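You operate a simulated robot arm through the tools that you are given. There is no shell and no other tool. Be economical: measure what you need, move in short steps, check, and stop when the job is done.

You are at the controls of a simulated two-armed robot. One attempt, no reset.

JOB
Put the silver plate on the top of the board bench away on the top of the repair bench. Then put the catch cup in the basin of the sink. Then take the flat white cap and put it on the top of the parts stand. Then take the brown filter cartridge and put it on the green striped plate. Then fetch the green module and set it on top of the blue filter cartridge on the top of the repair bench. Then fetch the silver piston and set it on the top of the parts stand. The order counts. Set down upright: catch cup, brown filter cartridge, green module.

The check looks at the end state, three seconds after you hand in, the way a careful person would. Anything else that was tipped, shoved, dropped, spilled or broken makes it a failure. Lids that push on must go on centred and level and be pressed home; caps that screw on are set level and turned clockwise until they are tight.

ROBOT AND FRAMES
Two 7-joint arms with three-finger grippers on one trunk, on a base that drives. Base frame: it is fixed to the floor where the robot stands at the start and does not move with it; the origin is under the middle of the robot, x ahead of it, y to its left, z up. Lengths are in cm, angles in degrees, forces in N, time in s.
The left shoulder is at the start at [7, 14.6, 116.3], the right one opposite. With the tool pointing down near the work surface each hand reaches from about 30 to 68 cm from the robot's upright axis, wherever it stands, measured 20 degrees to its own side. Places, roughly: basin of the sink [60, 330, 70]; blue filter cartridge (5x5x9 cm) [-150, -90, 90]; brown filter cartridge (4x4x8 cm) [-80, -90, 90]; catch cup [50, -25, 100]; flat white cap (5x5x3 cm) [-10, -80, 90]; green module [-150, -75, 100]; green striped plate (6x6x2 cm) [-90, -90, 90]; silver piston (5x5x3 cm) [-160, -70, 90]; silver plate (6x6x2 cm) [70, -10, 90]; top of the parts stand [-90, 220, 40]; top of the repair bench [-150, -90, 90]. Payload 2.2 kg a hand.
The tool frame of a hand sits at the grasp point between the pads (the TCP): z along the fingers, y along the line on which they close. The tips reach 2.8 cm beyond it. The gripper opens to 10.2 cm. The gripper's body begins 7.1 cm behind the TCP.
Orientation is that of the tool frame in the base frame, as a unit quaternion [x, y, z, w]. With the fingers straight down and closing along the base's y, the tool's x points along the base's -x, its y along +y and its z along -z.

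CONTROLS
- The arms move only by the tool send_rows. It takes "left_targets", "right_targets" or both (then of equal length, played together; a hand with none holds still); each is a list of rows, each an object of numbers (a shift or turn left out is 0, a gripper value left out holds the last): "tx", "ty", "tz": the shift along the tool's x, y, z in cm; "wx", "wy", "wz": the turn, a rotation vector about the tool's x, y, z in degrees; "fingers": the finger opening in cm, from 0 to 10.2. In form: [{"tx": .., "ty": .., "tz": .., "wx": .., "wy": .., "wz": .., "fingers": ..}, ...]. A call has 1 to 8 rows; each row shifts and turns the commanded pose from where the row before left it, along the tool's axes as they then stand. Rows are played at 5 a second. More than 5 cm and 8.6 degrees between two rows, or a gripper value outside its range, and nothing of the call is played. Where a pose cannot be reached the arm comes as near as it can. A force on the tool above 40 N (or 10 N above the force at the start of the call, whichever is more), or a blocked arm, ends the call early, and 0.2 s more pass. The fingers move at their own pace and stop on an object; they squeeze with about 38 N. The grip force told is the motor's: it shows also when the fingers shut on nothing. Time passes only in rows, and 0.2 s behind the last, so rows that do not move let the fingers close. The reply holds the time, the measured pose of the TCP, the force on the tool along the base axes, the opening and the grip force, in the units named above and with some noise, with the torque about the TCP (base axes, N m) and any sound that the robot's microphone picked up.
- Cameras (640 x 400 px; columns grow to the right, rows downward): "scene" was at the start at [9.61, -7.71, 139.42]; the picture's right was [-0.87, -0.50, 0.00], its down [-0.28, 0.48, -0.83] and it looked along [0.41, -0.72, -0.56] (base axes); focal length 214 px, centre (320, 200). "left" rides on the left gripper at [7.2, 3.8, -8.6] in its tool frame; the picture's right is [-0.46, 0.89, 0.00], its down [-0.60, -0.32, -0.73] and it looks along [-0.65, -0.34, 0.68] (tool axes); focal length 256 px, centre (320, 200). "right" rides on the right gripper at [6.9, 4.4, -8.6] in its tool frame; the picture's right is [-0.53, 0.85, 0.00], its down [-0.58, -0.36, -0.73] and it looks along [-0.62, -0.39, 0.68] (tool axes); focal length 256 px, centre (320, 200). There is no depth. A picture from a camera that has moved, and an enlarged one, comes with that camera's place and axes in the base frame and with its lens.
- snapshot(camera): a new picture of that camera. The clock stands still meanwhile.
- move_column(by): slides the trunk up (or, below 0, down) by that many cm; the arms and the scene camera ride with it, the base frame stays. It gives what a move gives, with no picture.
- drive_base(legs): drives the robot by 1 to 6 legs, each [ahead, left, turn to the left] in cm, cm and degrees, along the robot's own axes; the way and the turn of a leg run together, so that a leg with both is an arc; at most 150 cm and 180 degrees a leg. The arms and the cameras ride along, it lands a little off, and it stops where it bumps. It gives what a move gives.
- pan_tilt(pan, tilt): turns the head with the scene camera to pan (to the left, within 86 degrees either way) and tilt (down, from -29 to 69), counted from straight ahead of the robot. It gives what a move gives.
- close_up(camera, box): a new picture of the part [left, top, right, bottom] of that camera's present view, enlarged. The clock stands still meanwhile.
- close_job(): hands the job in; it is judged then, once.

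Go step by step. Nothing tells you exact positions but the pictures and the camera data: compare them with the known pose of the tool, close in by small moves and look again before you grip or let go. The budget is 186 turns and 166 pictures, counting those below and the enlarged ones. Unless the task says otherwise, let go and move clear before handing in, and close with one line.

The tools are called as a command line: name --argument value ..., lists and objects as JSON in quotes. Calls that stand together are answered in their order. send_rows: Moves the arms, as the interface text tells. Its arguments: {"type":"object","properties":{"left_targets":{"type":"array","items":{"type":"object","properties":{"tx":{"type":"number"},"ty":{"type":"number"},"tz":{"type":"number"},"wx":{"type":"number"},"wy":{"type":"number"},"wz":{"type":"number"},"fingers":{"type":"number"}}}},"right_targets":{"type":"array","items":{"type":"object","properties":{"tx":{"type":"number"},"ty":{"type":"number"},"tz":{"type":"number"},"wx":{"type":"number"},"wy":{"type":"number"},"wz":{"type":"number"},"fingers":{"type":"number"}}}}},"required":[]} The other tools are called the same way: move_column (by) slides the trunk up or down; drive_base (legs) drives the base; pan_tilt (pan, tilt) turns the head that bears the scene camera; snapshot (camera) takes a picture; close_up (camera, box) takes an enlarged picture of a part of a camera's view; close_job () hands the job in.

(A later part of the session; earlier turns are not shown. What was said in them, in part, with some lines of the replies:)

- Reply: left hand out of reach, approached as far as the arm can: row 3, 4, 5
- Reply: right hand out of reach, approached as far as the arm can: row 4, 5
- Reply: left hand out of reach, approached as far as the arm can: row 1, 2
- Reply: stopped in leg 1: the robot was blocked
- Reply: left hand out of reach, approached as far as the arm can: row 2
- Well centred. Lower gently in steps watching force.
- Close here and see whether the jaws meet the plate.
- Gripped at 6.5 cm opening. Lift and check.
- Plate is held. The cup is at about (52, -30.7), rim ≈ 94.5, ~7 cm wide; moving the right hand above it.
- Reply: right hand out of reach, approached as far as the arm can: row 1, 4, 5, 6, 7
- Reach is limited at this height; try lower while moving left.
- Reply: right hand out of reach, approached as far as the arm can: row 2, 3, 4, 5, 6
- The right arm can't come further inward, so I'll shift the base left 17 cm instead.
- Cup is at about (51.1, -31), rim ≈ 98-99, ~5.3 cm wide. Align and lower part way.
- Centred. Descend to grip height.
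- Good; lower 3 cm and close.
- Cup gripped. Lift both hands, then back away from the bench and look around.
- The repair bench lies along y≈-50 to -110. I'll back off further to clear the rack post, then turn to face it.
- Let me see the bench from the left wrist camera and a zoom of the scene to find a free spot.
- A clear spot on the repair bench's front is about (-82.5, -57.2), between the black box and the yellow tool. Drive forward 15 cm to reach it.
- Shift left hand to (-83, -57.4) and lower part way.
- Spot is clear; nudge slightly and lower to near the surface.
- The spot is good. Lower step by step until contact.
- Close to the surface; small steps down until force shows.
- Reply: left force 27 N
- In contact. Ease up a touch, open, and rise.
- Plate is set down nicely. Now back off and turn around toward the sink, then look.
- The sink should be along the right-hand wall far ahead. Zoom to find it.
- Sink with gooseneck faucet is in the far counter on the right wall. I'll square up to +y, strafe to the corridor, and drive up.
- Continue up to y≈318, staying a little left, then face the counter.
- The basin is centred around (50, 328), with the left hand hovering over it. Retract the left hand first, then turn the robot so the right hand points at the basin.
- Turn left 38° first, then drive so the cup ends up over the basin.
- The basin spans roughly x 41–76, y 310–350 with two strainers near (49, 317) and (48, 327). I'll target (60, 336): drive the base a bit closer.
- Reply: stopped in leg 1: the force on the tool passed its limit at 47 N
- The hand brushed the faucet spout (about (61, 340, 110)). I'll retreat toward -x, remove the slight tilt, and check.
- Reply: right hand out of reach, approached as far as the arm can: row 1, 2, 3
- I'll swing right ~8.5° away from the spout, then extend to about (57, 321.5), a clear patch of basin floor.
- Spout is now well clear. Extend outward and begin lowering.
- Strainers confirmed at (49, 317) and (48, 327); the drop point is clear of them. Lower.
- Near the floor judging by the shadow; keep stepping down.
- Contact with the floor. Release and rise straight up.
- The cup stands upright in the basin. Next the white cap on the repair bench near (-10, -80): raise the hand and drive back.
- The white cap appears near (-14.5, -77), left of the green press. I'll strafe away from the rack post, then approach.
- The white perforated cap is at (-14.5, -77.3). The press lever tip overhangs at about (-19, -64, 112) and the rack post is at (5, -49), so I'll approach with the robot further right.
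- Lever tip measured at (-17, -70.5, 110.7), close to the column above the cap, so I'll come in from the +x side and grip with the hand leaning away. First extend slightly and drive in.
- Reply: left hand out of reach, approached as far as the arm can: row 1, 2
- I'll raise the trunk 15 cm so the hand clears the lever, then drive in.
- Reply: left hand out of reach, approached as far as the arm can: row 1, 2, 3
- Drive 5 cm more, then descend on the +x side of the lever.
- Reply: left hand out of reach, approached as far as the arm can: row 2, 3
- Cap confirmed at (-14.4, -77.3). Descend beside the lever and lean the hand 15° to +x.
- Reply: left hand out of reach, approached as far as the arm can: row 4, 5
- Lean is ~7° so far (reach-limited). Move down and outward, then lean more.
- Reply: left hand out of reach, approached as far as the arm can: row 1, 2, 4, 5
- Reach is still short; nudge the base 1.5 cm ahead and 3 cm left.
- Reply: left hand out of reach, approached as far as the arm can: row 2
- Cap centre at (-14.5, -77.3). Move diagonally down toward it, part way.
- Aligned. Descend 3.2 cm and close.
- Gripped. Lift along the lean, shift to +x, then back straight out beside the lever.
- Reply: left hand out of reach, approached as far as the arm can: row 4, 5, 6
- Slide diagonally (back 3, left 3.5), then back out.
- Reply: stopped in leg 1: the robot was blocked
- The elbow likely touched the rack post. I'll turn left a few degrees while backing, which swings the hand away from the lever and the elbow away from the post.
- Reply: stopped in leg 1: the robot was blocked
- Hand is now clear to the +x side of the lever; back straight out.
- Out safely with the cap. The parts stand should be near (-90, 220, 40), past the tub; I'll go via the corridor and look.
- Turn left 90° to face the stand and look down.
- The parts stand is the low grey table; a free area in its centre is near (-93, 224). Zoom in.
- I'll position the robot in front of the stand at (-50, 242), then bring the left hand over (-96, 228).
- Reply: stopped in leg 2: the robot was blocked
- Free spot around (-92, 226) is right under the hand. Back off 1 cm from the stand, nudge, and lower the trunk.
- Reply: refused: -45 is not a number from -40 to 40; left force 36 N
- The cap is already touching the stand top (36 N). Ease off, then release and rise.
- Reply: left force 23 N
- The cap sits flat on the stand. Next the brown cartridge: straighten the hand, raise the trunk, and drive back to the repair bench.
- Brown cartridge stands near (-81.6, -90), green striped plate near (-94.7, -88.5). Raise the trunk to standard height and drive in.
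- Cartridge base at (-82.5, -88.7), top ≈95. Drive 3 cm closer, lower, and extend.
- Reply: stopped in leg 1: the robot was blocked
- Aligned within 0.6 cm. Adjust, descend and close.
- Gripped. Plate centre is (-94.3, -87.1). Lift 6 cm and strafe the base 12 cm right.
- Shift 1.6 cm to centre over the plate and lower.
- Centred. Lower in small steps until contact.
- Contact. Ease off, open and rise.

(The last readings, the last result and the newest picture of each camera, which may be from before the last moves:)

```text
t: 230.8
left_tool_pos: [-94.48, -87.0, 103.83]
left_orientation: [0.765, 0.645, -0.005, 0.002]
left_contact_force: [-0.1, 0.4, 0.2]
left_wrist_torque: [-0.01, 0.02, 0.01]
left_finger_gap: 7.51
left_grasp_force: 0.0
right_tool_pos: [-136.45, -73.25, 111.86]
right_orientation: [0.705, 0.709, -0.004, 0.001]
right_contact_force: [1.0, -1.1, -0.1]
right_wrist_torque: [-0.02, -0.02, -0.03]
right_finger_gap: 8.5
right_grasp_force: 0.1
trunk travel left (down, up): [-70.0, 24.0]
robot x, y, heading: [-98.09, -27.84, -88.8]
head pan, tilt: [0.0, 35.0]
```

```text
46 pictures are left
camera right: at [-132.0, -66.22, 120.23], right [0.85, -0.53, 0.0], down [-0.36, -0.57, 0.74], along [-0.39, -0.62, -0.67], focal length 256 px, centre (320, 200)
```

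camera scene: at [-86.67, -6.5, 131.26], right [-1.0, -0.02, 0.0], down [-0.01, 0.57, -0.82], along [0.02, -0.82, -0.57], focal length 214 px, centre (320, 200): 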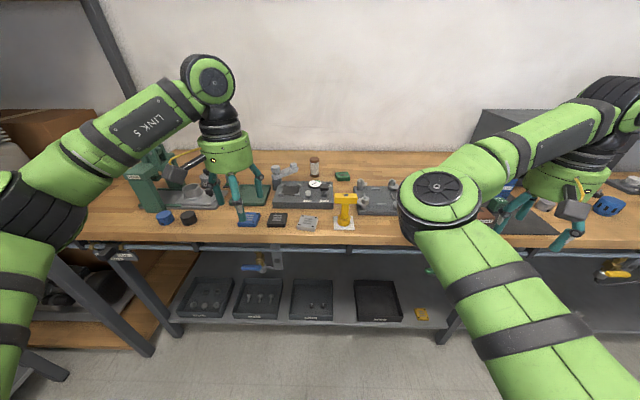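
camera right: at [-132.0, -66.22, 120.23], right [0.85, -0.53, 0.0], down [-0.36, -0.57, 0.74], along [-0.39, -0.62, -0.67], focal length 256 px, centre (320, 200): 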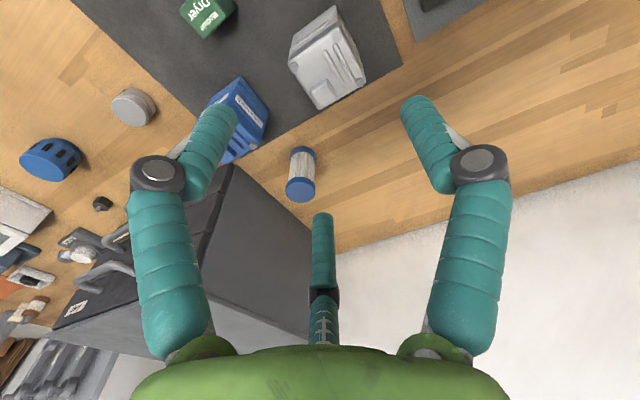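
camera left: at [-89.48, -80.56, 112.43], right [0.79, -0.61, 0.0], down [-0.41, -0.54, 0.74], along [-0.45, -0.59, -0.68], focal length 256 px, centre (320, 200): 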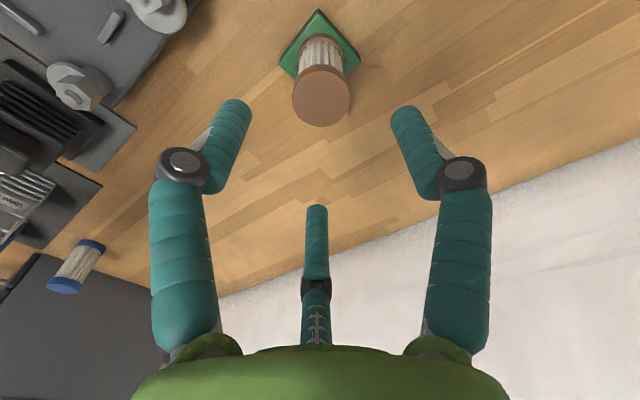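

The brown cartridge stands on the green plate. Now the green module near (-143, -65) on the black mat; blue cartridge at (-148, -86), piston at (-161.5, -67). Retract the left hand and move right for a better view.

send_rows --left_targets '[{"tz": -4, "tx": 3}, {"tz": -3, "tx": 4}, {"tx": 4}, {"tx": 4}]'

drive_base --legs '[[-12, 0, 0], [0, -12, 0]]'

snapshot --camera "right"

pan_tilt --pan -35 --tilt 40

snapshot --camera "scene"

```text
t: 231.8
left_tool_pos: [-91.59, -71.94, 110.62]
left_orientation: [0.763, 0.646, -0.005, 0.001]
left_contact_force: [0.4, 0.7, 0.5]
left_wrist_torque: [-0.04, 0.02, 0.02]
left_finger_gap: 7.5
left_grasp_force: 0.0
right_tool_pos: [-136.27, -73.16, 111.93]
right_orientation: [0.706, 0.708, -0.006, -0.001]
right_contact_force: [-0.6, 0.6, 0.2]
right_wrist_torque: [-0.02, 0.02, 0.01]
right_finger_gap: 8.49
right_grasp_force: 0.1
trunk travel left (down, up): [-70.0, 24.0]
robot x, y, heading: [-98.25, -27.46, -88.3]
head pan, tilt: [0.0, 35.0]
```

```text
t: 233.9
left_tool_pos: [-103.7, -60.6, 110.62]
left_orientation: [0.763, 0.646, -0.004, 0.001]
left_contact_force: [0.6, 0.6, 0.7]
left_wrist_torque: [0.03, -0.02, 0.02]
left_finger_gap: 7.51
left_grasp_force: 0.0
right_tool_pos: [-148.22, -61.69, 111.83]
right_orientation: [0.705, 0.709, -0.006, -0.001]
right_contact_force: [0.4, 0.0, 0.4]
right_wrist_torque: [0.01, 0.03, 0.03]
right_finger_gap: 8.48
right_grasp_force: 0.0
trunk travel left (down, up): [-70.0, 24.0]
robot x, y, heading: [-109.92, -16.1, -88.3]
head pan, tilt: [0.0, 35.0]
```

```text
45 pictures are left
camera right: at [-143.9, -54.78, 120.29], right [0.85, -0.53, 0.0], down [-0.35, -0.57, 0.74], along [-0.39, -0.62, -0.67], focal length 256 px, centre (320, 200)
```

right: 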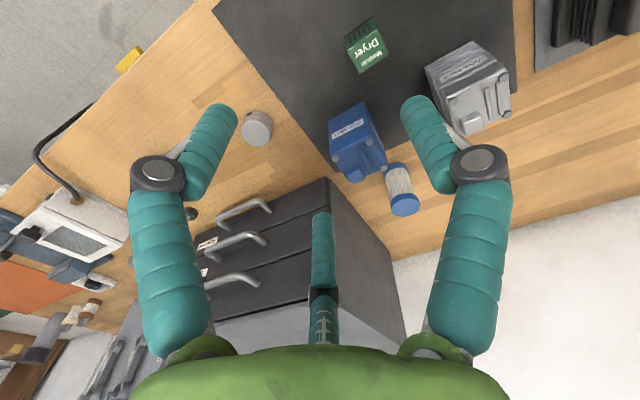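

```text
t: 234.9
left_tool_pos: [-103.91, -60.56, 110.64]
left_orientation: [0.763, 0.646, -0.005, 0.002]
left_contact_force: [-0.3, 0.2, 0.6]
left_wrist_torque: [-0.01, 0.01, 0.01]
left_finger_gap: 7.48
left_grasp_force: 0.1
right_tool_pos: [-148.27, -61.83, 111.78]
right_orientation: [0.706, 0.709, -0.006, -0.001]
right_contact_force: [0.1, -0.1, -0.5]
right_wrist_torque: [-0.03, 0.01, 0.03]
right_finger_gap: 8.5
right_grasp_force: 0.1
trunk travel left (down, up): [-70.0, 24.0]
robot x, y, heading: [-110.31, -16.05, -88.7]
head pan, tilt: [-35.0, 40.0]
```

```text
44 pictures are left
camera scene: at [-114.58, -28.32, 138.51], right [-0.84, 0.55, 0.0], down [0.35, 0.54, -0.77], along [-0.42, -0.64, -0.64], focal length 214 px, centre (320, 200)
```

scene: 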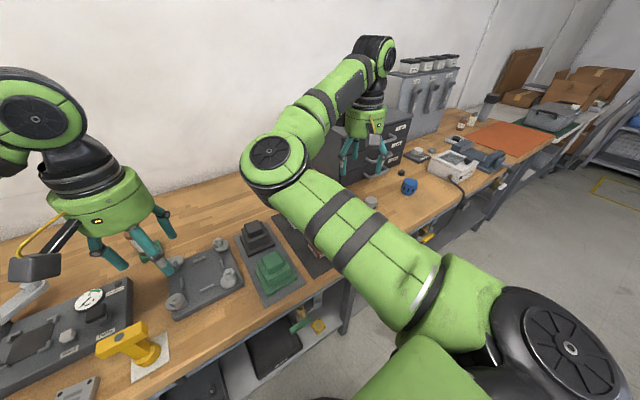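

close_up --camera "right" --box '[240, 0, 540, 220]'

```text
1.82 times, centred on (390, 110) of right
camera zoom: at [-144.01, -54.81, 120.25], right [0.85, -0.53, 0.0], down [-0.36, -0.57, 0.74], along [-0.39, -0.62, -0.67], focal length 465 px, centre (193, 364)
```

zoom: 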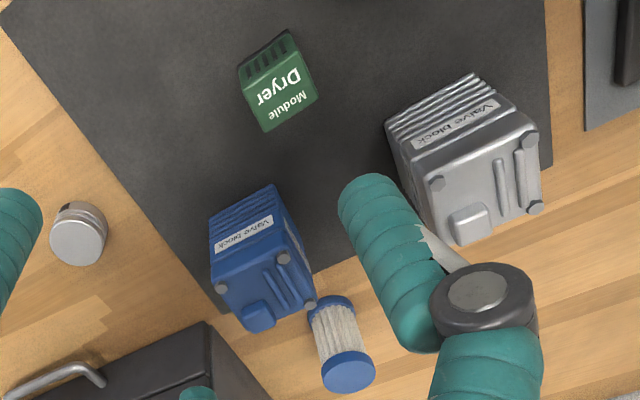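

The "Dryer Module" (green) is at about (-144.6, -65.4), ~3.3 cm wide; the blue cartridge at (-148.3, -86.1), top ≈94.8. Align the right hand over the module with a 30° yaw to keep jaws clear of the blue block.

drive_base --legs '[[3, 4, 0]]'

send_rows --right_targets '[{"wz": -7.5, "fingers": 6}, {"wz": -7.5}, {"wz": -7.5, "tz": 3}, {"wz": -7.5, "tz": 3}]'

snapshot --camera "right"

```text
t: 235.8
left_tool_pos: [-100.21, -63.24, 110.66]
left_orientation: [0.764, 0.645, -0.004, 0.003]
left_contact_force: [-0.9, -0.6, -0.1]
left_wrist_torque: [0.02, -0.06, 0.01]
left_finger_gap: 7.49
left_grasp_force: 0.1
right_tool_pos: [-144.79, -64.44, 111.83]
right_orientation: [0.706, 0.708, -0.004, 0.001]
right_contact_force: [-1.3, 0.5, -0.5]
right_wrist_torque: [-0.02, -0.04, -0.02]
right_finger_gap: 8.49
right_grasp_force: 0.0
trunk travel left (down, up): [-70.0, 24.0]
robot x, y, heading: [-106.24, -18.88, -88.1]
head pan, tilt: [-35.0, 40.0]
```

```text
t: 236.8
left_tool_pos: [-99.83, -63.47, 110.64]
left_orientation: [0.764, 0.646, -0.003, 0.002]
left_contact_force: [-0.1, 0.4, 0.6]
left_wrist_torque: [0.0, 0.01, 0.0]
left_finger_gap: 7.52
left_grasp_force: 0.1
right_tool_pos: [-144.55, -64.76, 105.78]
right_orientation: [0.497, 0.867, -0.005, -0.002]
right_contact_force: [-1.0, 0.8, -0.1]
right_wrist_torque: [0.01, -0.04, -0.01]
right_finger_gap: 6.01
right_grasp_force: 0.2
trunk travel left (down, up): [-70.0, 24.0]
robot x, y, heading: [-106.29, -19.51, -88.4]
head pan, tilt: [-35.0, 40.0]
```

```text
42 pictures are left
camera right: at [-144.27, -56.45, 114.17], right [1.0, -0.04, -0.01], down [-0.02, -0.68, 0.74], along [-0.03, -0.74, -0.68], focal length 256 px, centre (320, 200)
```

right: 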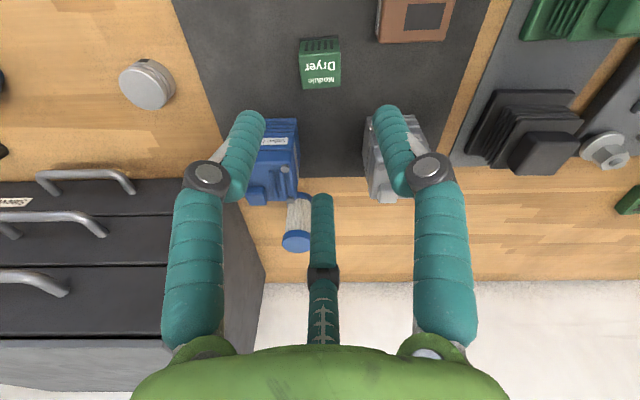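

Module centre (-144.6, -65.2), top ≈91.5. Correct slightly and descend.

send_rows --right_targets '[{"tx": -0.36, "ty": -0.27, "tz": 3}, {"tz": 4}, {"tz": 3}]'

snapshot --camera "right"

```text
t: 237.6
left_tool_pos: [-99.97, -63.45, 110.61]
left_orientation: [0.764, 0.645, -0.004, 0.001]
left_contact_force: [-0.2, 0.5, -0.3]
left_wrist_torque: [0.02, 0.01, 0.02]
left_finger_gap: 7.52
left_grasp_force: 0.1
right_tool_pos: [-144.65, -65.27, 95.82]
right_orientation: [0.498, 0.867, -0.005, -0.001]
right_contact_force: [-0.2, 0.7, 0.2]
right_wrist_torque: [0.01, 0.0, 0.02]
right_finger_gap: 6.02
right_grasp_force: 0.1
trunk travel left (down, up): [-70.0, 24.0]
robot x, y, heading: [-106.39, -18.77, -88.2]
head pan, tilt: [-35.0, 40.0]
```

```text
41 pictures are left
camera right: at [-144.32, -57.01, 104.2], right [1.0, -0.04, -0.01], down [-0.02, -0.68, 0.74], along [-0.03, -0.74, -0.68], focal length 256 px, centre (320, 200)
```

right: 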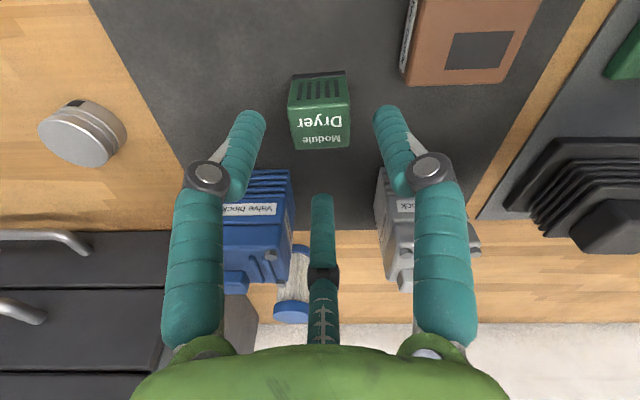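

send_rows --right_targets '[{"tz": 2.5}, {"tz": 2.2}, {"fingers": 5}, {"fingers": 4}, {"fingers": 2}, {}]'

snapshot --camera "right"

```text
t: 239.0
left_tool_pos: [-99.83, -63.56, 110.67]
left_orientation: [0.764, 0.645, -0.004, 0.002]
left_contact_force: [-0.4, 0.1, -0.2]
left_wrist_torque: [-0.02, -0.01, 0.04]
left_finger_gap: 7.5
left_grasp_force: 0.1
right_tool_pos: [-144.78, -65.24, 91.06]
right_orientation: [0.498, 0.867, -0.005, -0.001]
right_contact_force: [0.1, 0.3, 0.4]
right_wrist_torque: [0.03, -0.01, 0.01]
right_finger_gap: 4.18
right_grasp_force: 38.1
trunk travel left (down, up): [-70.0, 24.0]
robot x, y, heading: [-106.05, -19.13, -88.1]
head pan, tilt: [-35.0, 40.0]
```

```text
40 pictures are left
camera right: at [-144.36, -57.06, 99.58], right [1.0, -0.04, -0.01], down [-0.02, -0.68, 0.74], along [-0.03, -0.74, -0.68], focal length 256 px, centre (320, 200)
```

right: 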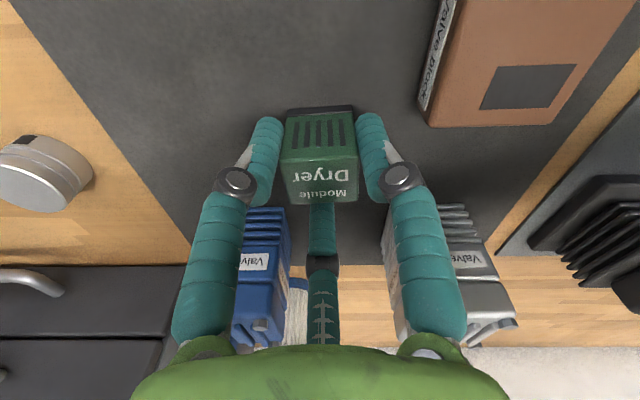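

Module gripped. Lift and drive toward the blue cartridge.

send_rows --right_targets '[{"tz": -3}, {"tz": -4}, {"tz": -5}, {"tz": -4}]'

drive_base --legs '[[0, -7, 0], [8.5, 0, 0]]'

send_rows --right_targets '[{"tx": -3.2, "ty": -1.9}, {"tx": -3.2, "ty": -1}]'

snapshot --camera "right"

```text
t: 240.0
left_tool_pos: [-99.8, -63.41, 110.65]
left_orientation: [0.764, 0.645, -0.006, 0.002]
left_contact_force: [0.2, 0.0, -0.4]
left_wrist_torque: [-0.02, 0.03, 0.0]
left_finger_gap: 7.51
left_grasp_force: 0.0
right_tool_pos: [-144.61, -65.07, 107.12]
right_orientation: [0.5, 0.866, -0.004, -0.002]
right_contact_force: [0.8, 0.1, -0.2]
right_wrist_torque: [-0.01, 0.01, 0.0]
right_finger_gap: 4.18
right_grasp_force: 37.8
trunk travel left (down, up): [-70.0, 24.0]
robot x, y, heading: [-106.02, -19.22, -88.3]
head pan, tilt: [-35.0, 40.0]
```

```text
t: 241.7
left_tool_pos: [-106.68, -71.96, 110.76]
left_orientation: [0.764, 0.645, -0.004, 0.002]
left_contact_force: [-0.8, 0.0, 0.0]
left_wrist_torque: [0.02, 0.0, -0.03]
left_finger_gap: 7.5
left_grasp_force: 0.1
right_tool_pos: [-151.49, -73.6, 107.17]
right_orientation: [0.499, 0.867, -0.006, -0.002]
right_contact_force: [-0.1, -0.4, -2.0]
right_wrist_torque: [0.0, -0.01, -0.03]
right_finger_gap: 4.17
right_grasp_force: 37.9
trunk travel left (down, up): [-70.0, 24.0]
robot x, y, heading: [-112.69, -27.73, -88.5]
head pan, tilt: [-35.0, 40.0]
```

```text
t: 242.3
left_tool_pos: [-106.62, -72.05, 110.63]
left_orientation: [0.764, 0.645, -0.004, 0.002]
left_contact_force: [-0.3, 0.6, 0.3]
left_wrist_torque: [0.02, 0.01, -0.01]
left_finger_gap: 7.51
left_grasp_force: 0.1
right_tool_pos: [-150.73, -80.76, 107.01]
right_orientation: [0.5, 0.866, -0.005, -0.002]
right_contact_force: [-0.2, 0.5, -0.8]
right_wrist_torque: [0.06, 0.03, 0.02]
right_finger_gap: 4.19
right_grasp_force: 37.9
trunk travel left (down, up): [-70.0, 24.0]
robot x, y, heading: [-113.03, -27.61, -88.5]
head pan, tilt: [-35.0, 40.0]
```

```text
39 pictures are left
camera right: at [-150.39, -72.57, 115.51], right [1.0, -0.04, -0.01], down [-0.02, -0.68, 0.74], along [-0.03, -0.73, -0.68], focal length 256 px, centre (320, 200)
```

right: 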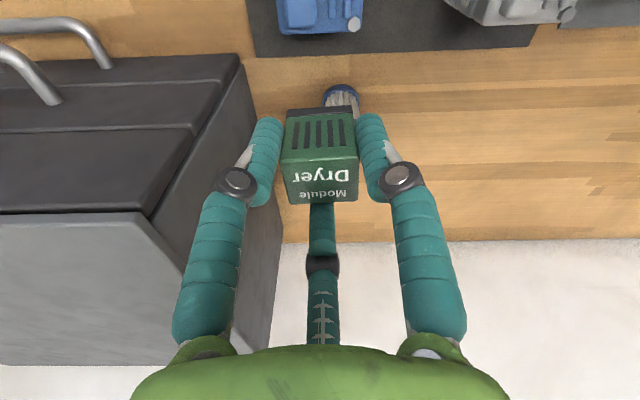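

Cartridge confirmed at (-148.5, -86.0); drawer cabinet side is at x≈-160. Move over it at a lower height.

send_rows --right_targets '[{"tz": 2, "tx": -2, "ty": -0.2}, {"tz": 1, "tx": -2, "ty": -0.2}, {"tx": -1.74, "ty": -0.26}]'

snapshot --camera "right"

close_up --camera "scene" --box '[300, 60, 460, 200]'

```text
t: 243.1
left_tool_pos: [-106.59, -72.2, 110.53]
left_orientation: [0.765, 0.644, -0.004, 0.002]
left_contact_force: [-0.1, -0.5, -0.7]
left_wrist_torque: [-0.02, -0.01, 0.01]
left_finger_gap: 7.54
left_grasp_force: 0.0
right_tool_pos: [-148.49, -86.0, 104.05]
right_orientation: [0.5, 0.866, -0.006, -0.002]
right_contact_force: [0.2, 0.1, -0.8]
right_wrist_torque: [0.02, 0.0, 0.01]
right_finger_gap: 4.21
right_grasp_force: 38.7
trunk travel left (down, up): [-70.0, 24.0]
robot x, y, heading: [-112.95, -27.87, -88.4]
head pan, tilt: [-35.0, 40.0]
```

```text
38 pictures are left
camera right: at [-148.09, -77.76, 112.54], right [1.0, -0.04, -0.01], down [-0.02, -0.68, 0.74], along [-0.03, -0.74, -0.68], focal length 256 px, centre (320, 200)
```

right: 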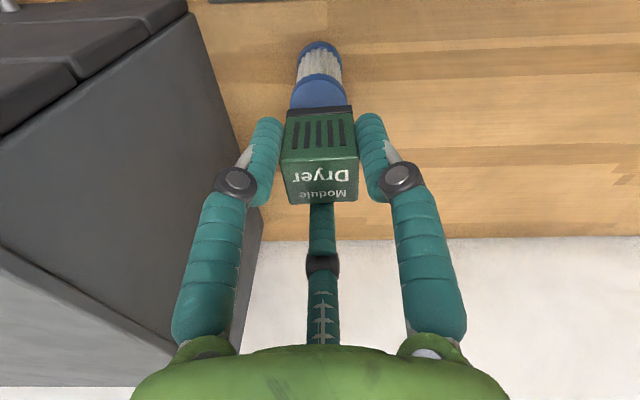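

```text
2.86 times, centred on (380, 130) of scene
camera zoom: at [-117.36, -39.85, 138.51], right [-0.83, 0.55, 0.0], down [0.35, 0.54, -0.77], along [-0.42, -0.64, -0.64], focal length 613 px, centre (149, 400)
```

zoom: 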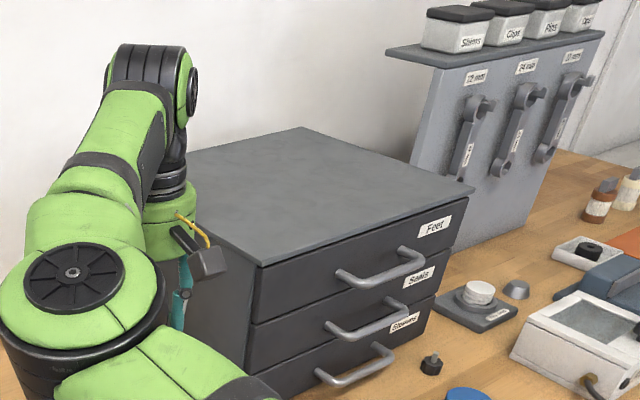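

Aligned over the cartridge. Lower toward it.

send_rows --right_targets '[{"tz": 1.5}, {"tz": 1.3}, {"tz": 0.6}]'

snapshot --camera "right"

```text
t: 243.9
left_tool_pos: [-106.64, -72.1, 110.7]
left_orientation: [0.764, 0.645, -0.005, 0.002]
left_contact_force: [0.8, -0.6, 0.6]
left_wrist_torque: [0.01, -0.03, -0.03]
left_finger_gap: 7.52
left_grasp_force: 0.0
right_tool_pos: [-148.37, -86.01, 100.66]
right_orientation: [0.499, 0.867, -0.005, -0.001]
right_contact_force: [0.2, -0.1, -0.5]
right_wrist_torque: [0.0, 0.02, -0.01]
right_finger_gap: 4.18
right_grasp_force: 38.5
trunk travel left (down, up): [-70.0, 24.0]
robot x, y, heading: [-112.7, -27.96, -88.6]
head pan, tilt: [-35.0, 40.0]
```

```text
36 pictures are left
camera right: at [-148.1, -77.8, 109.14], right [1.0, -0.04, -0.01], down [-0.02, -0.68, 0.74], along [-0.03, -0.74, -0.68], focal length 256 px, centre (320, 200)
```

right: 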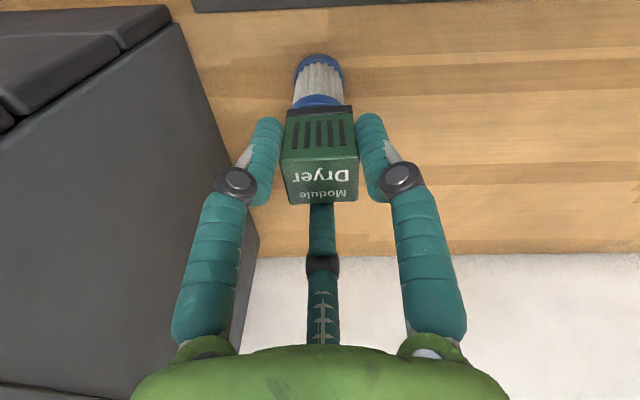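

send_rows --right_targets '[{"tz": 0.4}, {"tz": 0.3}, {"tz": 0.3}]'

```text
t: 244.7
left_tool_pos: [-106.57, -72.13, 110.77]
left_orientation: [0.765, 0.644, -0.005, 0.001]
left_contact_force: [-0.3, 0.1, 0.1]
left_wrist_torque: [0.05, 0.0, -0.01]
left_finger_gap: 7.49
left_grasp_force: 0.1
right_tool_pos: [-148.47, -85.96, 99.72]
right_orientation: [0.499, 0.867, -0.004, -0.002]
right_contact_force: [0.2, 0.0, -1.0]
right_wrist_torque: [-0.01, 0.02, 0.02]
right_finger_gap: 4.17
right_grasp_force: 38.0
trunk travel left (down, up): [-70.0, 24.0]
robot x, y, heading: [-113.25, -27.94, -88.1]
head pan, tilt: [-35.0, 40.0]
```

send_rows --right_targets '[{"tz": 0.3}, {"tz": 0.3}]'

close_up --camera "right" --box '[240, 40, 400, 220]'

```text
t: 245.3
left_tool_pos: [-106.62, -72.1, 110.52]
left_orientation: [0.764, 0.645, -0.005, 0.002]
left_contact_force: [0.6, -0.2, -0.2]
left_wrist_torque: [0.01, 0.03, -0.07]
left_finger_gap: 7.51
left_grasp_force: 0.1
right_tool_pos: [-148.36, -86.01, 99.35]
right_orientation: [0.499, 0.866, -0.007, -0.003]
right_contact_force: [-0.5, -0.9, 6.4]
right_wrist_torque: [-0.06, -0.1, 0.03]
right_finger_gap: 4.15
right_grasp_force: 37.8
trunk travel left (down, up): [-70.0, 24.0]
robot x, y, heading: [-112.89, -28.02, -88.3]
head pan, tilt: [-35.0, 40.0]
```

```text
2.22 times, centred on (320, 130) of right
camera zoom: at [-148.07, -77.73, 107.73], right [1.0, -0.04, -0.01], down [-0.02, -0.67, 0.74], along [-0.04, -0.74, -0.67], focal length 569 px, centre (320, 356)
```

zoom: 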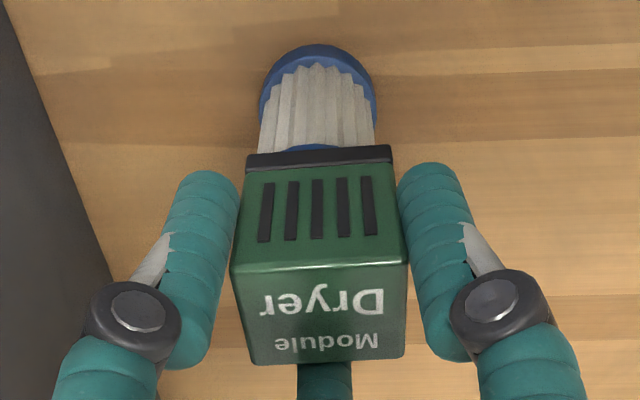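

Contact and well centred. Open gently and rise.

send_rows --right_targets '[{"tz": -0.1}, {"fingers": 4.6}, {"fingers": 5.5}, {"fingers": 6.5}, {}, {"tz": -2}, {"tz": -3}, {"tz": -4}]'

snapshot --camera "right"

```text
t: 247.1
left_tool_pos: [-106.6, -72.03, 110.67]
left_orientation: [0.764, 0.645, -0.004, 0.001]
left_contact_force: [1.2, 0.2, 0.8]
left_wrist_torque: [-0.03, 0.0, 0.01]
left_finger_gap: 7.51
left_grasp_force: 0.0
right_tool_pos: [-148.32, -85.86, 108.27]
right_orientation: [0.5, 0.866, -0.005, -0.003]
right_contact_force: [0.2, 0.4, 0.2]
right_wrist_torque: [0.01, 0.01, -0.02]
right_finger_gap: 6.48
right_grasp_force: 0.0
trunk travel left (down, up): [-70.0, 24.0]
robot x, y, heading: [-112.81, -27.75, -88.9]
head pan, tilt: [-35.0, 40.0]
```

```text
34 pictures are left
camera right: at [-148.07, -77.58, 116.72], right [1.0, -0.04, -0.01], down [-0.02, -0.68, 0.74], along [-0.03, -0.74, -0.68], focal length 256 px, centre (320, 200)
```

right: 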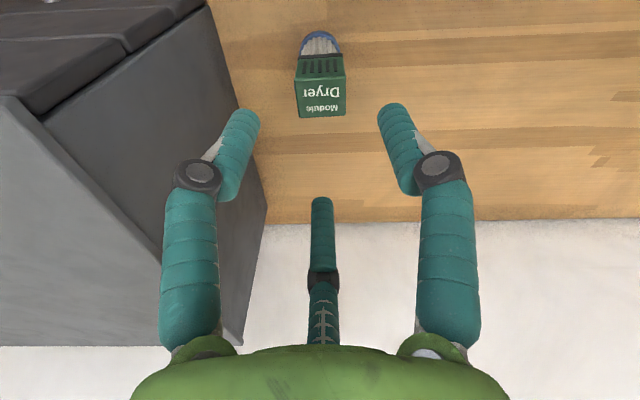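

The module stands on the blue cartridge. Now the piston at about (-162.1, -66.9): retract the hand and shift the base.

send_rows --right_targets '[{"tz": -3}, {"tx": 4, "ty": 2}, {"tx": 4, "ty": 2}, {"tx": 2.4, "ty": 2}]'

drive_base --legs '[[-7, 0, 0], [0, -13.3, 0]]'

snapshot --camera "right"

```text
t: 248.1
left_tool_pos: [-106.67, -72.11, 110.73]
left_orientation: [0.765, 0.645, -0.006, 0.002]
left_contact_force: [0.4, 0.1, -0.1]
left_wrist_torque: [0.0, -0.01, 0.01]
left_finger_gap: 7.5
left_grasp_force: 0.1
right_tool_pos: [-148.21, -73.96, 111.03]
right_orientation: [0.499, 0.867, -0.006, -0.001]
right_contact_force: [0.6, 0.2, 0.2]
right_wrist_torque: [-0.03, 0.01, 0.0]
right_finger_gap: 6.48
right_grasp_force: 0.2
trunk travel left (down, up): [-70.0, 24.0]
robot x, y, heading: [-113.25, -27.66, -88.7]
head pan, tilt: [-35.0, 40.0]
```

```text
t: 250.0
left_tool_pos: [-119.79, -65.49, 110.56]
left_orientation: [0.765, 0.644, -0.005, 0.001]
left_contact_force: [0.6, -0.1, 0.3]
left_wrist_torque: [0.04, 0.0, -0.01]
left_finger_gap: 7.51
left_grasp_force: 0.1
right_tool_pos: [-161.64, -67.38, 111.16]
right_orientation: [0.499, 0.866, -0.005, -0.002]
right_contact_force: [-0.2, -0.4, -0.8]
right_wrist_torque: [0.01, 0.04, 0.0]
right_finger_gap: 6.49
right_grasp_force: 0.1
trunk travel left (down, up): [-70.0, 24.0]
robot x, y, heading: [-126.29, -21.22, -88.6]
head pan, tilt: [-35.0, 40.0]
```

```text
33 pictures are left
camera right: at [-161.19, -59.11, 119.55], right [1.0, -0.04, -0.01], down [-0.02, -0.68, 0.74], along [-0.03, -0.74, -0.68], focal length 256 px, centre (320, 200)
```

right: 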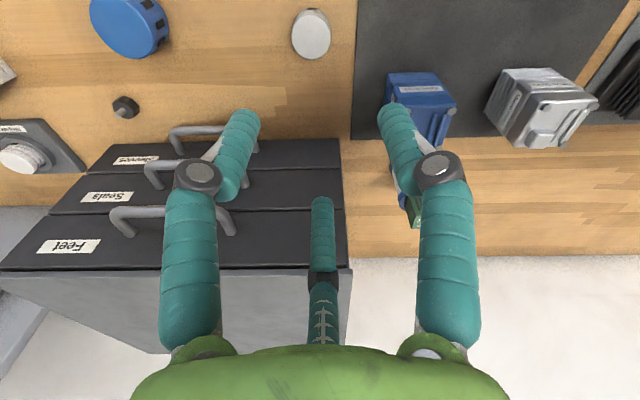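

Piston at (-162.6, -67.3). Align and descend most of the way.

send_rows --right_targets '[{"tx": 0.45, "ty": -0.8, "fingers": 7}, {"tz": 4.5}, {"tz": 4.5}, {"tz": 4}, {"tz": 3}]'

snapshot --camera "right"

```text
t: 251.2
left_tool_pos: [-119.99, -65.62, 110.56]
left_orientation: [0.764, 0.645, -0.003, 0.003]
left_contact_force: [1.2, -0.3, -0.6]
left_wrist_torque: [0.02, -0.01, -0.01]
left_finger_gap: 7.51
left_grasp_force: 0.0
right_tool_pos: [-162.76, -67.6, 94.92]
right_orientation: [0.499, 0.867, -0.005, -0.001]
right_contact_force: [-0.3, 0.1, -0.1]
right_wrist_torque: [0.05, 0.04, -0.03]
right_finger_gap: 6.98
right_grasp_force: 0.0
trunk travel left (down, up): [-70.0, 24.0]
robot x, y, heading: [-126.14, -21.36, -88.3]
head pan, tilt: [-35.0, 40.0]
```

```text
32 pictures are left
camera right: at [-162.41, -59.27, 103.41], right [1.0, -0.04, -0.01], down [-0.02, -0.68, 0.74], along [-0.03, -0.74, -0.68], focal length 256 px, centre (320, 200)
```

right: 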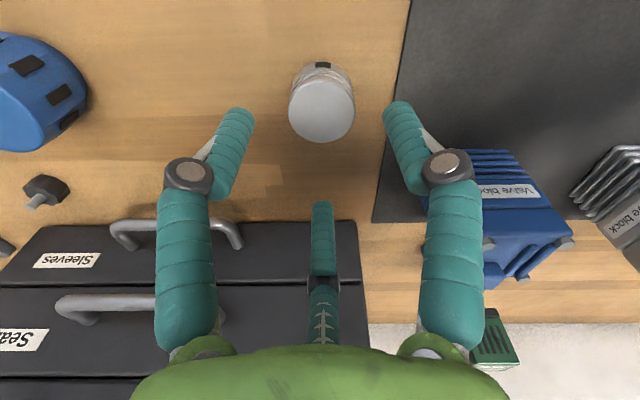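

Centre it slightly and descend, then close.

send_rows --right_targets '[{"tx": 0.45, "ty": 0.3}, {"tz": 3}, {"tz": 1.8}]'

snapshot --camera "right"

```text
t: 252.0
left_tool_pos: [-119.98, -65.55, 110.71]
left_orientation: [0.765, 0.644, -0.005, 0.001]
left_contact_force: [-0.1, 0.2, -0.9]
left_wrist_torque: [-0.02, -0.02, -0.01]
left_finger_gap: 7.49
left_grasp_force: 0.1
right_tool_pos: [-162.77, -67.01, 90.25]
right_orientation: [0.499, 0.867, -0.005, -0.002]
right_contact_force: [-0.9, -0.2, 0.0]
right_wrist_torque: [-0.01, -0.04, -0.03]
right_finger_gap: 6.99
right_grasp_force: 0.0
trunk travel left (down, up): [-70.0, 24.0]
robot x, y, heading: [-125.79, -20.88, -88.5]
head pan, tilt: [-35.0, 40.0]
```

```text
31 pictures are left
camera right: at [-162.42, -58.73, 98.66], right [1.0, -0.04, -0.01], down [-0.02, -0.68, 0.74], along [-0.03, -0.74, -0.68], focal length 256 px, centre (320, 200)
```

right: 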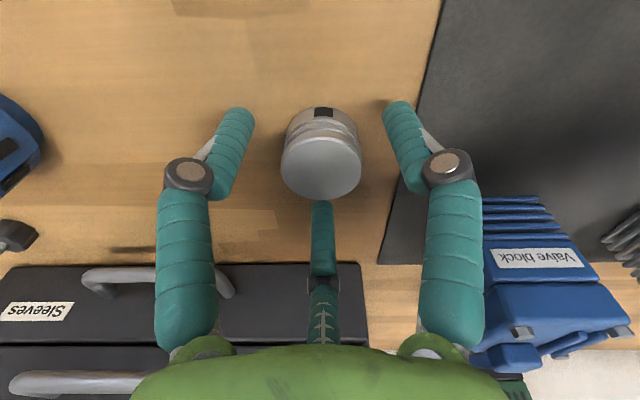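

send_rows --right_targets '[{"tz": 0.5}, {"fingers": 6}, {"fingers": 5}, {"fingers": 4}, {"fingers": 2}, {}]'

snapshot --camera "right"

```text
t: 253.4
left_tool_pos: [-120.03, -65.45, 110.72]
left_orientation: [0.764, 0.645, -0.004, 0.001]
left_contact_force: [-0.5, 0.2, 0.9]
left_wrist_torque: [-0.03, 0.0, -0.01]
left_finger_gap: 7.51
left_grasp_force: 0.0
right_tool_pos: [-162.82, -66.99, 89.79]
right_orientation: [0.499, 0.866, -0.005, -0.003]
right_contact_force: [-1.0, 0.4, 0.6]
right_wrist_torque: [-0.01, 0.0, 0.0]
right_finger_gap: 4.02
right_grasp_force: 37.8
trunk travel left (down, up): [-70.0, 24.0]
robot x, y, heading: [-126.29, -21.02, -88.5]
head pan, tilt: [-35.0, 40.0]
```

```text
30 pictures are left
camera right: at [-162.43, -58.73, 98.22], right [1.0, -0.04, -0.01], down [-0.02, -0.68, 0.74], along [-0.03, -0.74, -0.68], focal length 256 px, centre (320, 200)
```

right: 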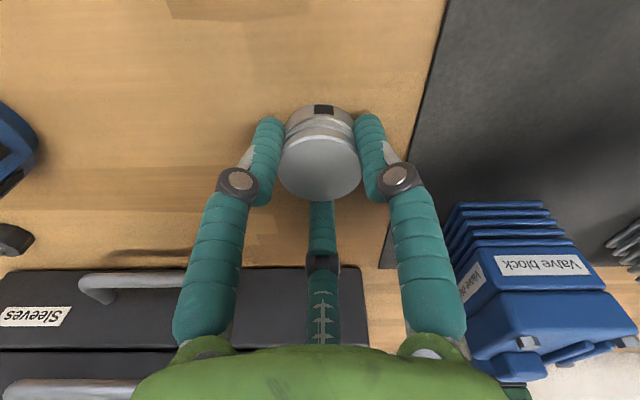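

Piston gripped. Lift it, and drive backward (keeping heading) through the corridor to the north side of the parts stand.

send_rows --right_targets '[{"tz": -3}, {"tz": -4.5}, {"tz": -4.5}, {"tz": -4.5}, {"tz": -4.5}]'

drive_base --legs '[[-35, 0, 0], [0, 104, 0], [-140, 0, 0], [-128, 0, 0]]'

pan_tilt --pan -45 --tilt 40

snapshot --camera "scene"

```text
t: 254.6
left_tool_pos: [-119.94, -65.4, 110.76]
left_orientation: [0.765, 0.644, -0.004, 0.002]
left_contact_force: [-0.6, 0.3, -0.3]
left_wrist_torque: [0.02, 0.0, -0.05]
left_finger_gap: 7.47
left_grasp_force: 0.0
right_tool_pos: [-162.55, -66.58, 110.8]
right_orientation: [0.5, 0.866, -0.006, -0.001]
right_contact_force: [0.0, 0.8, -1.5]
right_wrist_torque: [0.01, -0.02, -0.05]
right_finger_gap: 4.03
right_grasp_force: 37.8
trunk travel left (down, up): [-70.0, 24.0]
robot x, y, heading: [-126.03, -20.74, -88.7]
head pan, tilt: [-35.0, 40.0]
```

```text
t: 274.4
left_tool_pos: [-27.21, 238.08, 110.68]
left_orientation: [0.757, 0.654, -0.004, 0.002]
left_contact_force: [-0.5, -0.3, 0.3]
left_wrist_torque: [0.01, 0.02, 0.0]
left_finger_gap: 7.5
left_grasp_force: 0.0
right_tool_pos: [-69.78, 235.9, 110.56]
right_orientation: [0.489, 0.872, -0.005, -0.002]
right_contact_force: [1.3, 0.3, -1.2]
right_wrist_torque: [0.01, -0.01, 0.01]
right_finger_gap: 4.03
right_grasp_force: 37.9
trunk travel left (down, up): [-70.0, 24.0]
robot x, y, heading: [-34.68, 282.21, -87.3]
head pan, tilt: [-35.0, 40.0]
```

```text
t: 275.1
left_tool_pos: [-27.3, 238.02, 110.77]
left_orientation: [0.757, 0.653, -0.004, 0.002]
left_contact_force: [-0.2, 0.5, -1.1]
left_wrist_torque: [-0.02, 0.02, 0.01]
left_finger_gap: 7.48
left_grasp_force: 0.0
right_tool_pos: [-69.71, 235.9, 110.61]
right_orientation: [0.489, 0.872, -0.006, -0.002]
right_contact_force: [-0.4, -0.5, -1.0]
right_wrist_torque: [0.01, -0.03, -0.01]
right_finger_gap: 4.0
right_grasp_force: 38.3
trunk travel left (down, up): [-70.0, 24.0]
robot x, y, heading: [-34.27, 282.54, -87.3]
head pan, tilt: [-45.0, 40.0]
```

```text
29 pictures are left
camera scene: at [-39.87, 271.09, 138.51], right [-0.74, 0.67, 0.0], down [0.43, 0.48, -0.77], along [-0.51, -0.57, -0.64], focal length 214 px, centre (320, 200)
```

scene: 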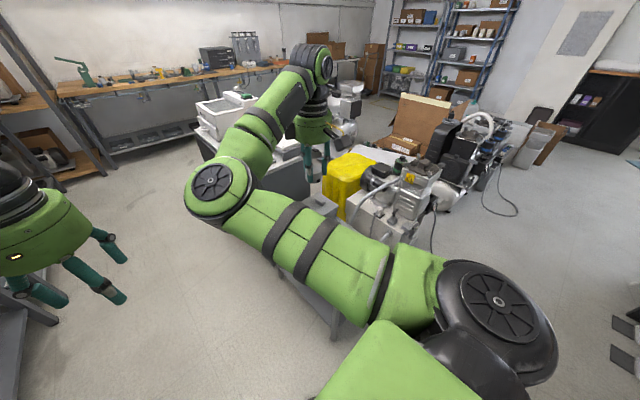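

Strafe right to bring the hand over the stand's free area, then look.

drive_base --legs '[[0, -32, -2]]'

send_rows --right_targets '[{"tx": -2.5, "ty": -1}, {"tx": -2.5, "ty": -1}]'

snapshot --camera "right"

pan_tilt --pan -15 --tilt 60

snapshot --camera "scene"

```text
t: 277.2
left_tool_pos: [-60.51, 236.94, 110.58]
left_orientation: [0.768, 0.641, -0.005, 0.003]
left_contact_force: [0.3, 0.4, 0.1]
left_wrist_torque: [-0.03, -0.01, -0.02]
left_finger_gap: 7.51
left_grasp_force: 0.0
right_tool_pos: [-102.97, 236.11, 110.65]
right_orientation: [0.504, 0.864, -0.006, -0.003]
right_contact_force: [0.6, -0.1, -0.6]
right_wrist_torque: [-0.01, -0.02, 0.03]
right_finger_gap: 4.01
right_grasp_force: 38.2
trunk travel left (down, up): [-70.0, 24.0]
robot x, y, heading: [-66.22, 281.17, -89.3]
head pan, tilt: [-45.0, 40.0]
```

```text
t: 277.8
left_tool_pos: [-60.59, 236.8, 110.66]
left_orientation: [0.769, 0.64, -0.005, 0.002]
left_contact_force: [0.2, 0.2, 0.3]
left_wrist_torque: [0.06, -0.02, -0.01]
left_finger_gap: 7.53
left_grasp_force: 0.1
right_tool_pos: [-102.38, 230.59, 110.54]
right_orientation: [0.504, 0.863, -0.004, -0.001]
right_contact_force: [-0.3, 0.7, -0.4]
right_wrist_torque: [0.02, 0.01, 0.0]
right_finger_gap: 4.0
right_grasp_force: 38.2
trunk travel left (down, up): [-70.0, 24.0]
robot x, y, heading: [-66.74, 281.38, -89.1]
head pan, tilt: [-45.0, 40.0]
```

```text
28 pictures are left
camera right: at [-101.91, 238.95, 119.03], right [1.0, -0.05, -0.01], down [-0.03, -0.68, 0.74], along [-0.04, -0.73, -0.68], focal length 256 px, centre (320, 200)
```

right: 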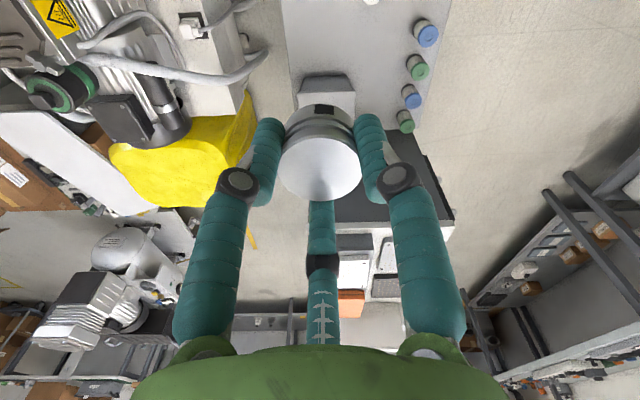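

```text
t: 278.8
left_tool_pos: [-60.55, 236.93, 110.55]
left_orientation: [0.768, 0.64, -0.005, 0.001]
left_contact_force: [0.3, -0.1, 0.5]
left_wrist_torque: [0.02, 0.0, -0.02]
left_finger_gap: 7.51
left_grasp_force: 0.0
right_tool_pos: [-102.36, 230.72, 110.57]
right_orientation: [0.504, 0.864, -0.005, -0.002]
right_contact_force: [0.6, -0.2, -0.6]
right_wrist_torque: [-0.02, 0.01, 0.01]
right_finger_gap: 4.03
right_grasp_force: 37.9
trunk travel left (down, up): [-70.0, 24.0]
robot x, y, heading: [-66.59, 281.7, -89.1]
head pan, tilt: [-15.0, 60.0]
```

```text
27 pictures are left
camera scene: at [-67.72, 269.88, 135.84], right [-0.97, 0.25, 0.0], down [0.21, 0.84, -0.5], along [-0.12, -0.49, -0.87], focal length 214 px, centre (320, 200)
```

scene: 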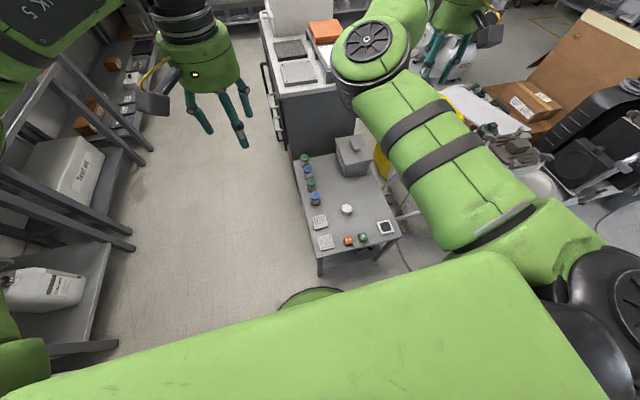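

The stand is fully visible: cap at (-91, 227); a free spot is (-102, 224.5). Move the hand there, lower the arm 15 cm, then the trunk.

send_rows --right_targets '[{"tz": 4.5}, {"tz": 4.5}, {"tz": 4, "tx": -1.5, "ty": -0.7}, {"tz": 3, "tx": -2, "ty": -1}, {"tx": -2.1, "ty": -1}]'

move_column --by -38

snapshot --camera "scene"

snapshot --camera "right"

```text
t: 280.0
left_tool_pos: [-60.42, 236.83, 110.59]
left_orientation: [0.768, 0.64, -0.005, 0.002]
left_contact_force: [-0.2, 0.6, -0.6]
left_wrist_torque: [-0.06, 0.01, 0.02]
left_finger_gap: 7.5
left_grasp_force: 0.1
right_tool_pos: [-102.21, 224.48, 94.58]
right_orientation: [0.505, 0.863, -0.005, -0.003]
right_contact_force: [0.2, -0.4, -0.2]
right_wrist_torque: [0.02, 0.0, 0.0]
right_finger_gap: 4.01
right_grasp_force: 38.2
trunk travel left (down, up): [-70.0, 24.0]
robot x, y, heading: [-66.5, 281.21, -89.2]
head pan, tilt: [-15.0, 60.0]
```

```text
t: 283.7
left_tool_pos: [-60.54, 236.89, 72.59]
left_orientation: [0.768, 0.641, -0.005, 0.002]
left_contact_force: [1.0, 0.4, -0.4]
left_wrist_torque: [0.03, -0.02, 0.0]
left_finger_gap: 7.49
left_grasp_force: 0.0
right_tool_pos: [-101.93, 224.46, 56.61]
right_orientation: [0.503, 0.864, -0.005, -0.002]
right_contact_force: [0.3, -0.3, -0.8]
right_wrist_torque: [0.0, 0.0, -0.02]
right_finger_gap: 4.02
right_grasp_force: 38.2
trunk travel left (down, up): [-32.0, 62.0]
robot x, y, heading: [-66.36, 281.61, -89.3]
head pan, tilt: [-15.0, 60.0]
```

```text
26 pictures are left
camera scene: at [-67.72, 269.9, 97.84], right [-0.97, 0.24, 0.0], down [0.21, 0.84, -0.5], along [-0.12, -0.48, -0.87], focal length 214 px, centre (320, 200)
```

scene: 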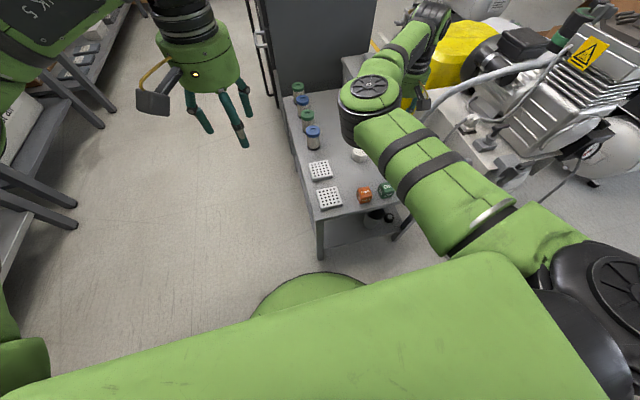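

```text
25 pictures are left
camera right: at [-101.59, 232.79, 65.11], right [1.0, -0.05, -0.01], down [-0.03, -0.68, 0.74], along [-0.04, -0.74, -0.68], focal length 256 px, centre (320, 200)
```

right: 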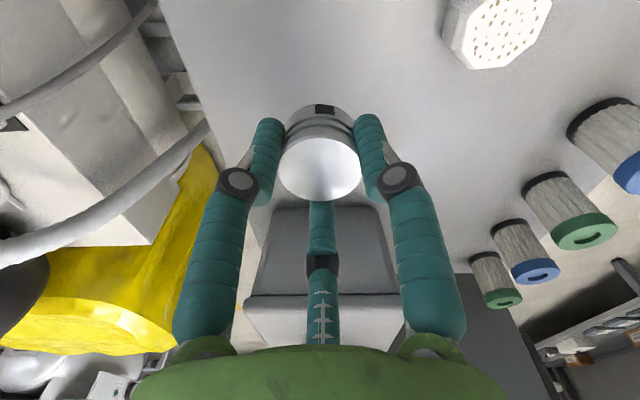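

Spot below is clear. Lower 7 cm by trunk, then fine steps.

move_column --by -7

send_rows --right_targets '[{"tz": 0.5}, {"tz": 0.4}, {"tz": 0.4}]'

```text
t: 284.7
left_tool_pos: [-60.47, 236.96, 65.65]
left_orientation: [0.768, 0.641, -0.004, 0.002]
left_contact_force: [-0.2, 0.2, 0.5]
left_wrist_torque: [0.04, 0.01, 0.01]
left_finger_gap: 7.48
left_grasp_force: 0.1
right_tool_pos: [-102.01, 224.59, 49.62]
right_orientation: [0.504, 0.864, -0.005, -0.002]
right_contact_force: [0.4, 0.2, -0.1]
right_wrist_torque: [0.03, -0.06, -0.03]
right_finger_gap: 3.99
right_grasp_force: 38.1
trunk travel left (down, up): [-25.0, 69.0]
robot x, y, heading: [-66.56, 281.55, -89.1]
head pan, tilt: [-15.0, 60.0]
```

```text
t: 285.5
left_tool_pos: [-60.32, 237.02, 65.81]
left_orientation: [0.768, 0.64, -0.005, 0.003]
left_contact_force: [0.2, 0.3, -0.7]
left_wrist_torque: [0.04, -0.01, 0.0]
left_finger_gap: 7.47
left_grasp_force: 0.1
right_tool_pos: [-102.01, 224.59, 48.77]
right_orientation: [0.504, 0.864, -0.008, 0.0]
right_contact_force: [0.8, 2.5, 16.0]
right_wrist_torque: [0.32, -0.21, -0.01]
right_finger_gap: 4.01
right_grasp_force: 38.0
trunk travel left (down, up): [-25.0, 69.0]
robot x, y, heading: [-66.58, 281.27, -89.5]
head pan, tilt: [-15.0, 60.0]
```

Contact. Ease off, open and rise.

send_rows --right_targets '[{"tz": -0.3}, {"fingers": 5}, {"fingers": 6}, {"fingers": 7}, {}, {"tz": -2}, {"tz": -4}, {"tz": -4}]'

snapshot --camera "right"

```text
t: 287.3
left_tool_pos: [-60.49, 236.95, 65.62]
left_orientation: [0.768, 0.64, -0.005, 0.001]
left_contact_force: [0.3, -0.3, 0.2]
left_wrist_torque: [0.02, 0.0, -0.02]
left_finger_gap: 7.5
left_grasp_force: 0.2
right_tool_pos: [-101.95, 224.74, 58.73]
right_orientation: [0.503, 0.864, -0.005, -0.002]
right_contact_force: [-0.4, 0.6, -0.8]
right_wrist_torque: [0.02, 0.03, 0.04]
right_finger_gap: 7.0
right_grasp_force: 0.1
trunk travel left (down, up): [-25.0, 69.0]
robot x, y, heading: [-66.11, 281.25, -89.1]
head pan, tilt: [-15.0, 60.0]
```

```text
24 pictures are left
camera right: at [-101.51, 232.98, 67.13], right [1.0, -0.05, -0.01], down [-0.03, -0.68, 0.74], along [-0.04, -0.74, -0.68], focal length 256 px, centre (320, 200)
```

right: 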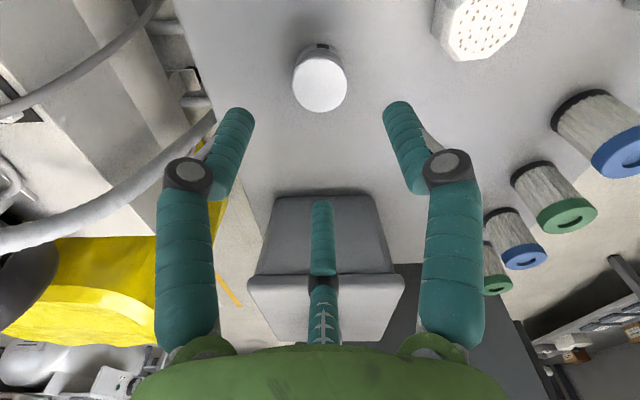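

The piston rests on the stand. Raise clear and back away, then a last look.

move_column --by 40

drive_base --legs '[[-10, 25, 0]]'

pan_tilt --pan -25 --tilt 45

snapshot --camera "scene"

```text
t: 291.2
left_tool_pos: [-60.49, 236.87, 105.72]
left_orientation: [0.768, 0.64, -0.003, 0.002]
left_contact_force: [0.4, 0.0, 0.1]
left_wrist_torque: [-0.05, 0.02, 0.0]
left_finger_gap: 7.51
left_grasp_force: 0.1
right_tool_pos: [-101.94, 224.75, 98.53]
right_orientation: [0.504, 0.864, -0.005, -0.002]
right_contact_force: [-0.1, 0.5, -0.2]
right_wrist_torque: [0.02, -0.03, 0.01]
right_finger_gap: 6.99
right_grasp_force: 0.0
trunk travel left (down, up): [-65.0, 29.0]
robot x, y, heading: [-66.33, 281.49, -89.0]
head pan, tilt: [-15.0, 60.0]
```

```text
t: 293.1
left_tool_pos: [-35.88, 247.11, 105.61]
left_orientation: [0.769, 0.639, -0.004, 0.003]
left_contact_force: [-0.4, 0.0, 0.2]
left_wrist_torque: [0.02, -0.02, -0.01]
left_finger_gap: 7.49
left_grasp_force: 0.0
right_tool_pos: [-77.24, 235.08, 98.66]
right_orientation: [0.505, 0.863, -0.005, -0.001]
right_contact_force: [-0.6, 0.5, 0.2]
right_wrist_torque: [-0.02, 0.0, -0.01]
right_finger_gap: 7.01
right_grasp_force: 0.0
trunk travel left (down, up): [-65.0, 29.0]
robot x, y, heading: [-41.75, 291.28, -89.0]
head pan, tilt: [-15.0, 60.0]
```

```text
t: 293.9
left_tool_pos: [-35.74, 247.29, 105.72]
left_orientation: [0.768, 0.64, -0.004, 0.001]
left_contact_force: [-0.5, -0.9, 0.3]
left_wrist_torque: [-0.02, -0.01, -0.02]
left_finger_gap: 7.55
left_grasp_force: 0.1
right_tool_pos: [-77.19, 235.19, 98.53]
right_orientation: [0.505, 0.863, -0.005, -0.002]
right_contact_force: [-0.9, -0.6, 0.2]
right_wrist_torque: [-0.01, -0.01, -0.04]
right_finger_gap: 7.01
right_grasp_force: 0.1
trunk travel left (down, up): [-65.0, 29.0]
robot x, y, heading: [-41.49, 291.78, -89.5]
head pan, tilt: [-25.0, 45.0]
```

```text
23 pictures are left
camera scene: at [-44.59, 279.35, 132.78], right [-0.91, 0.41, 0.0], down [0.29, 0.65, -0.71], along [-0.29, -0.64, -0.71], focal length 214 px, centre (320, 200)
```

scene: 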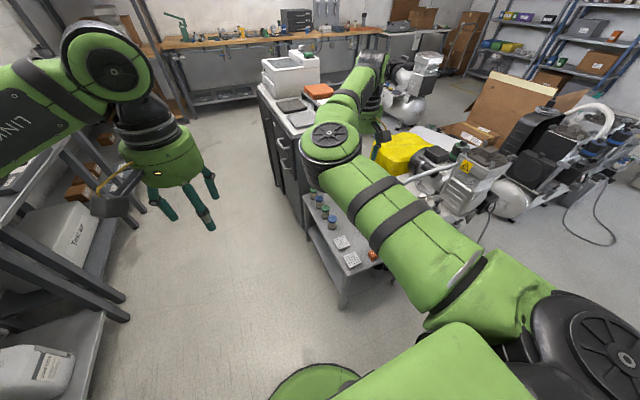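

Hands are empty and clear; all pieces were seen standing where they belong. Quick zoom on the repair bench to confirm nothing fell there.

close_up --camera "scene" --box '[150, 0, 350, 70]'

```text
3.20 times, centred on (250, 35) of scene
camera zoom: at [-44.59, 279.35, 132.78], right [-0.91, 0.41, 0.0], down [0.29, 0.65, -0.71], along [-0.29, -0.64, -0.71], focal length 686 px, centre (544, 728)
```

zoom: 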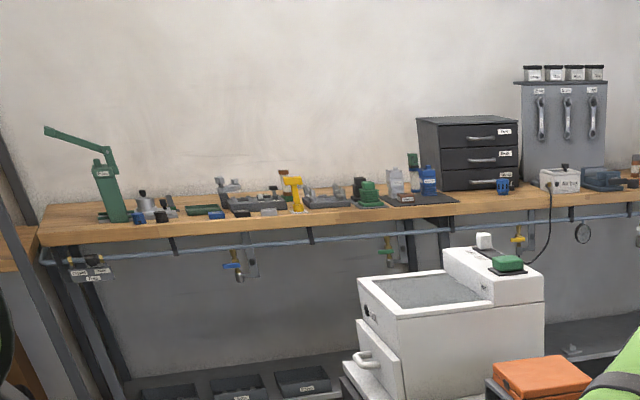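

The repair bench is in order: the green module still stands on the blue cartridge. I'm handing in.

close_job

```text
The job is handed in.
```

All six items were placed in the order you asked and looked right when I last saw them, but on the way I bumped the sink faucet spout and the rack post, the base nudged against the parts stand and benches, and none of these showed visible damage.
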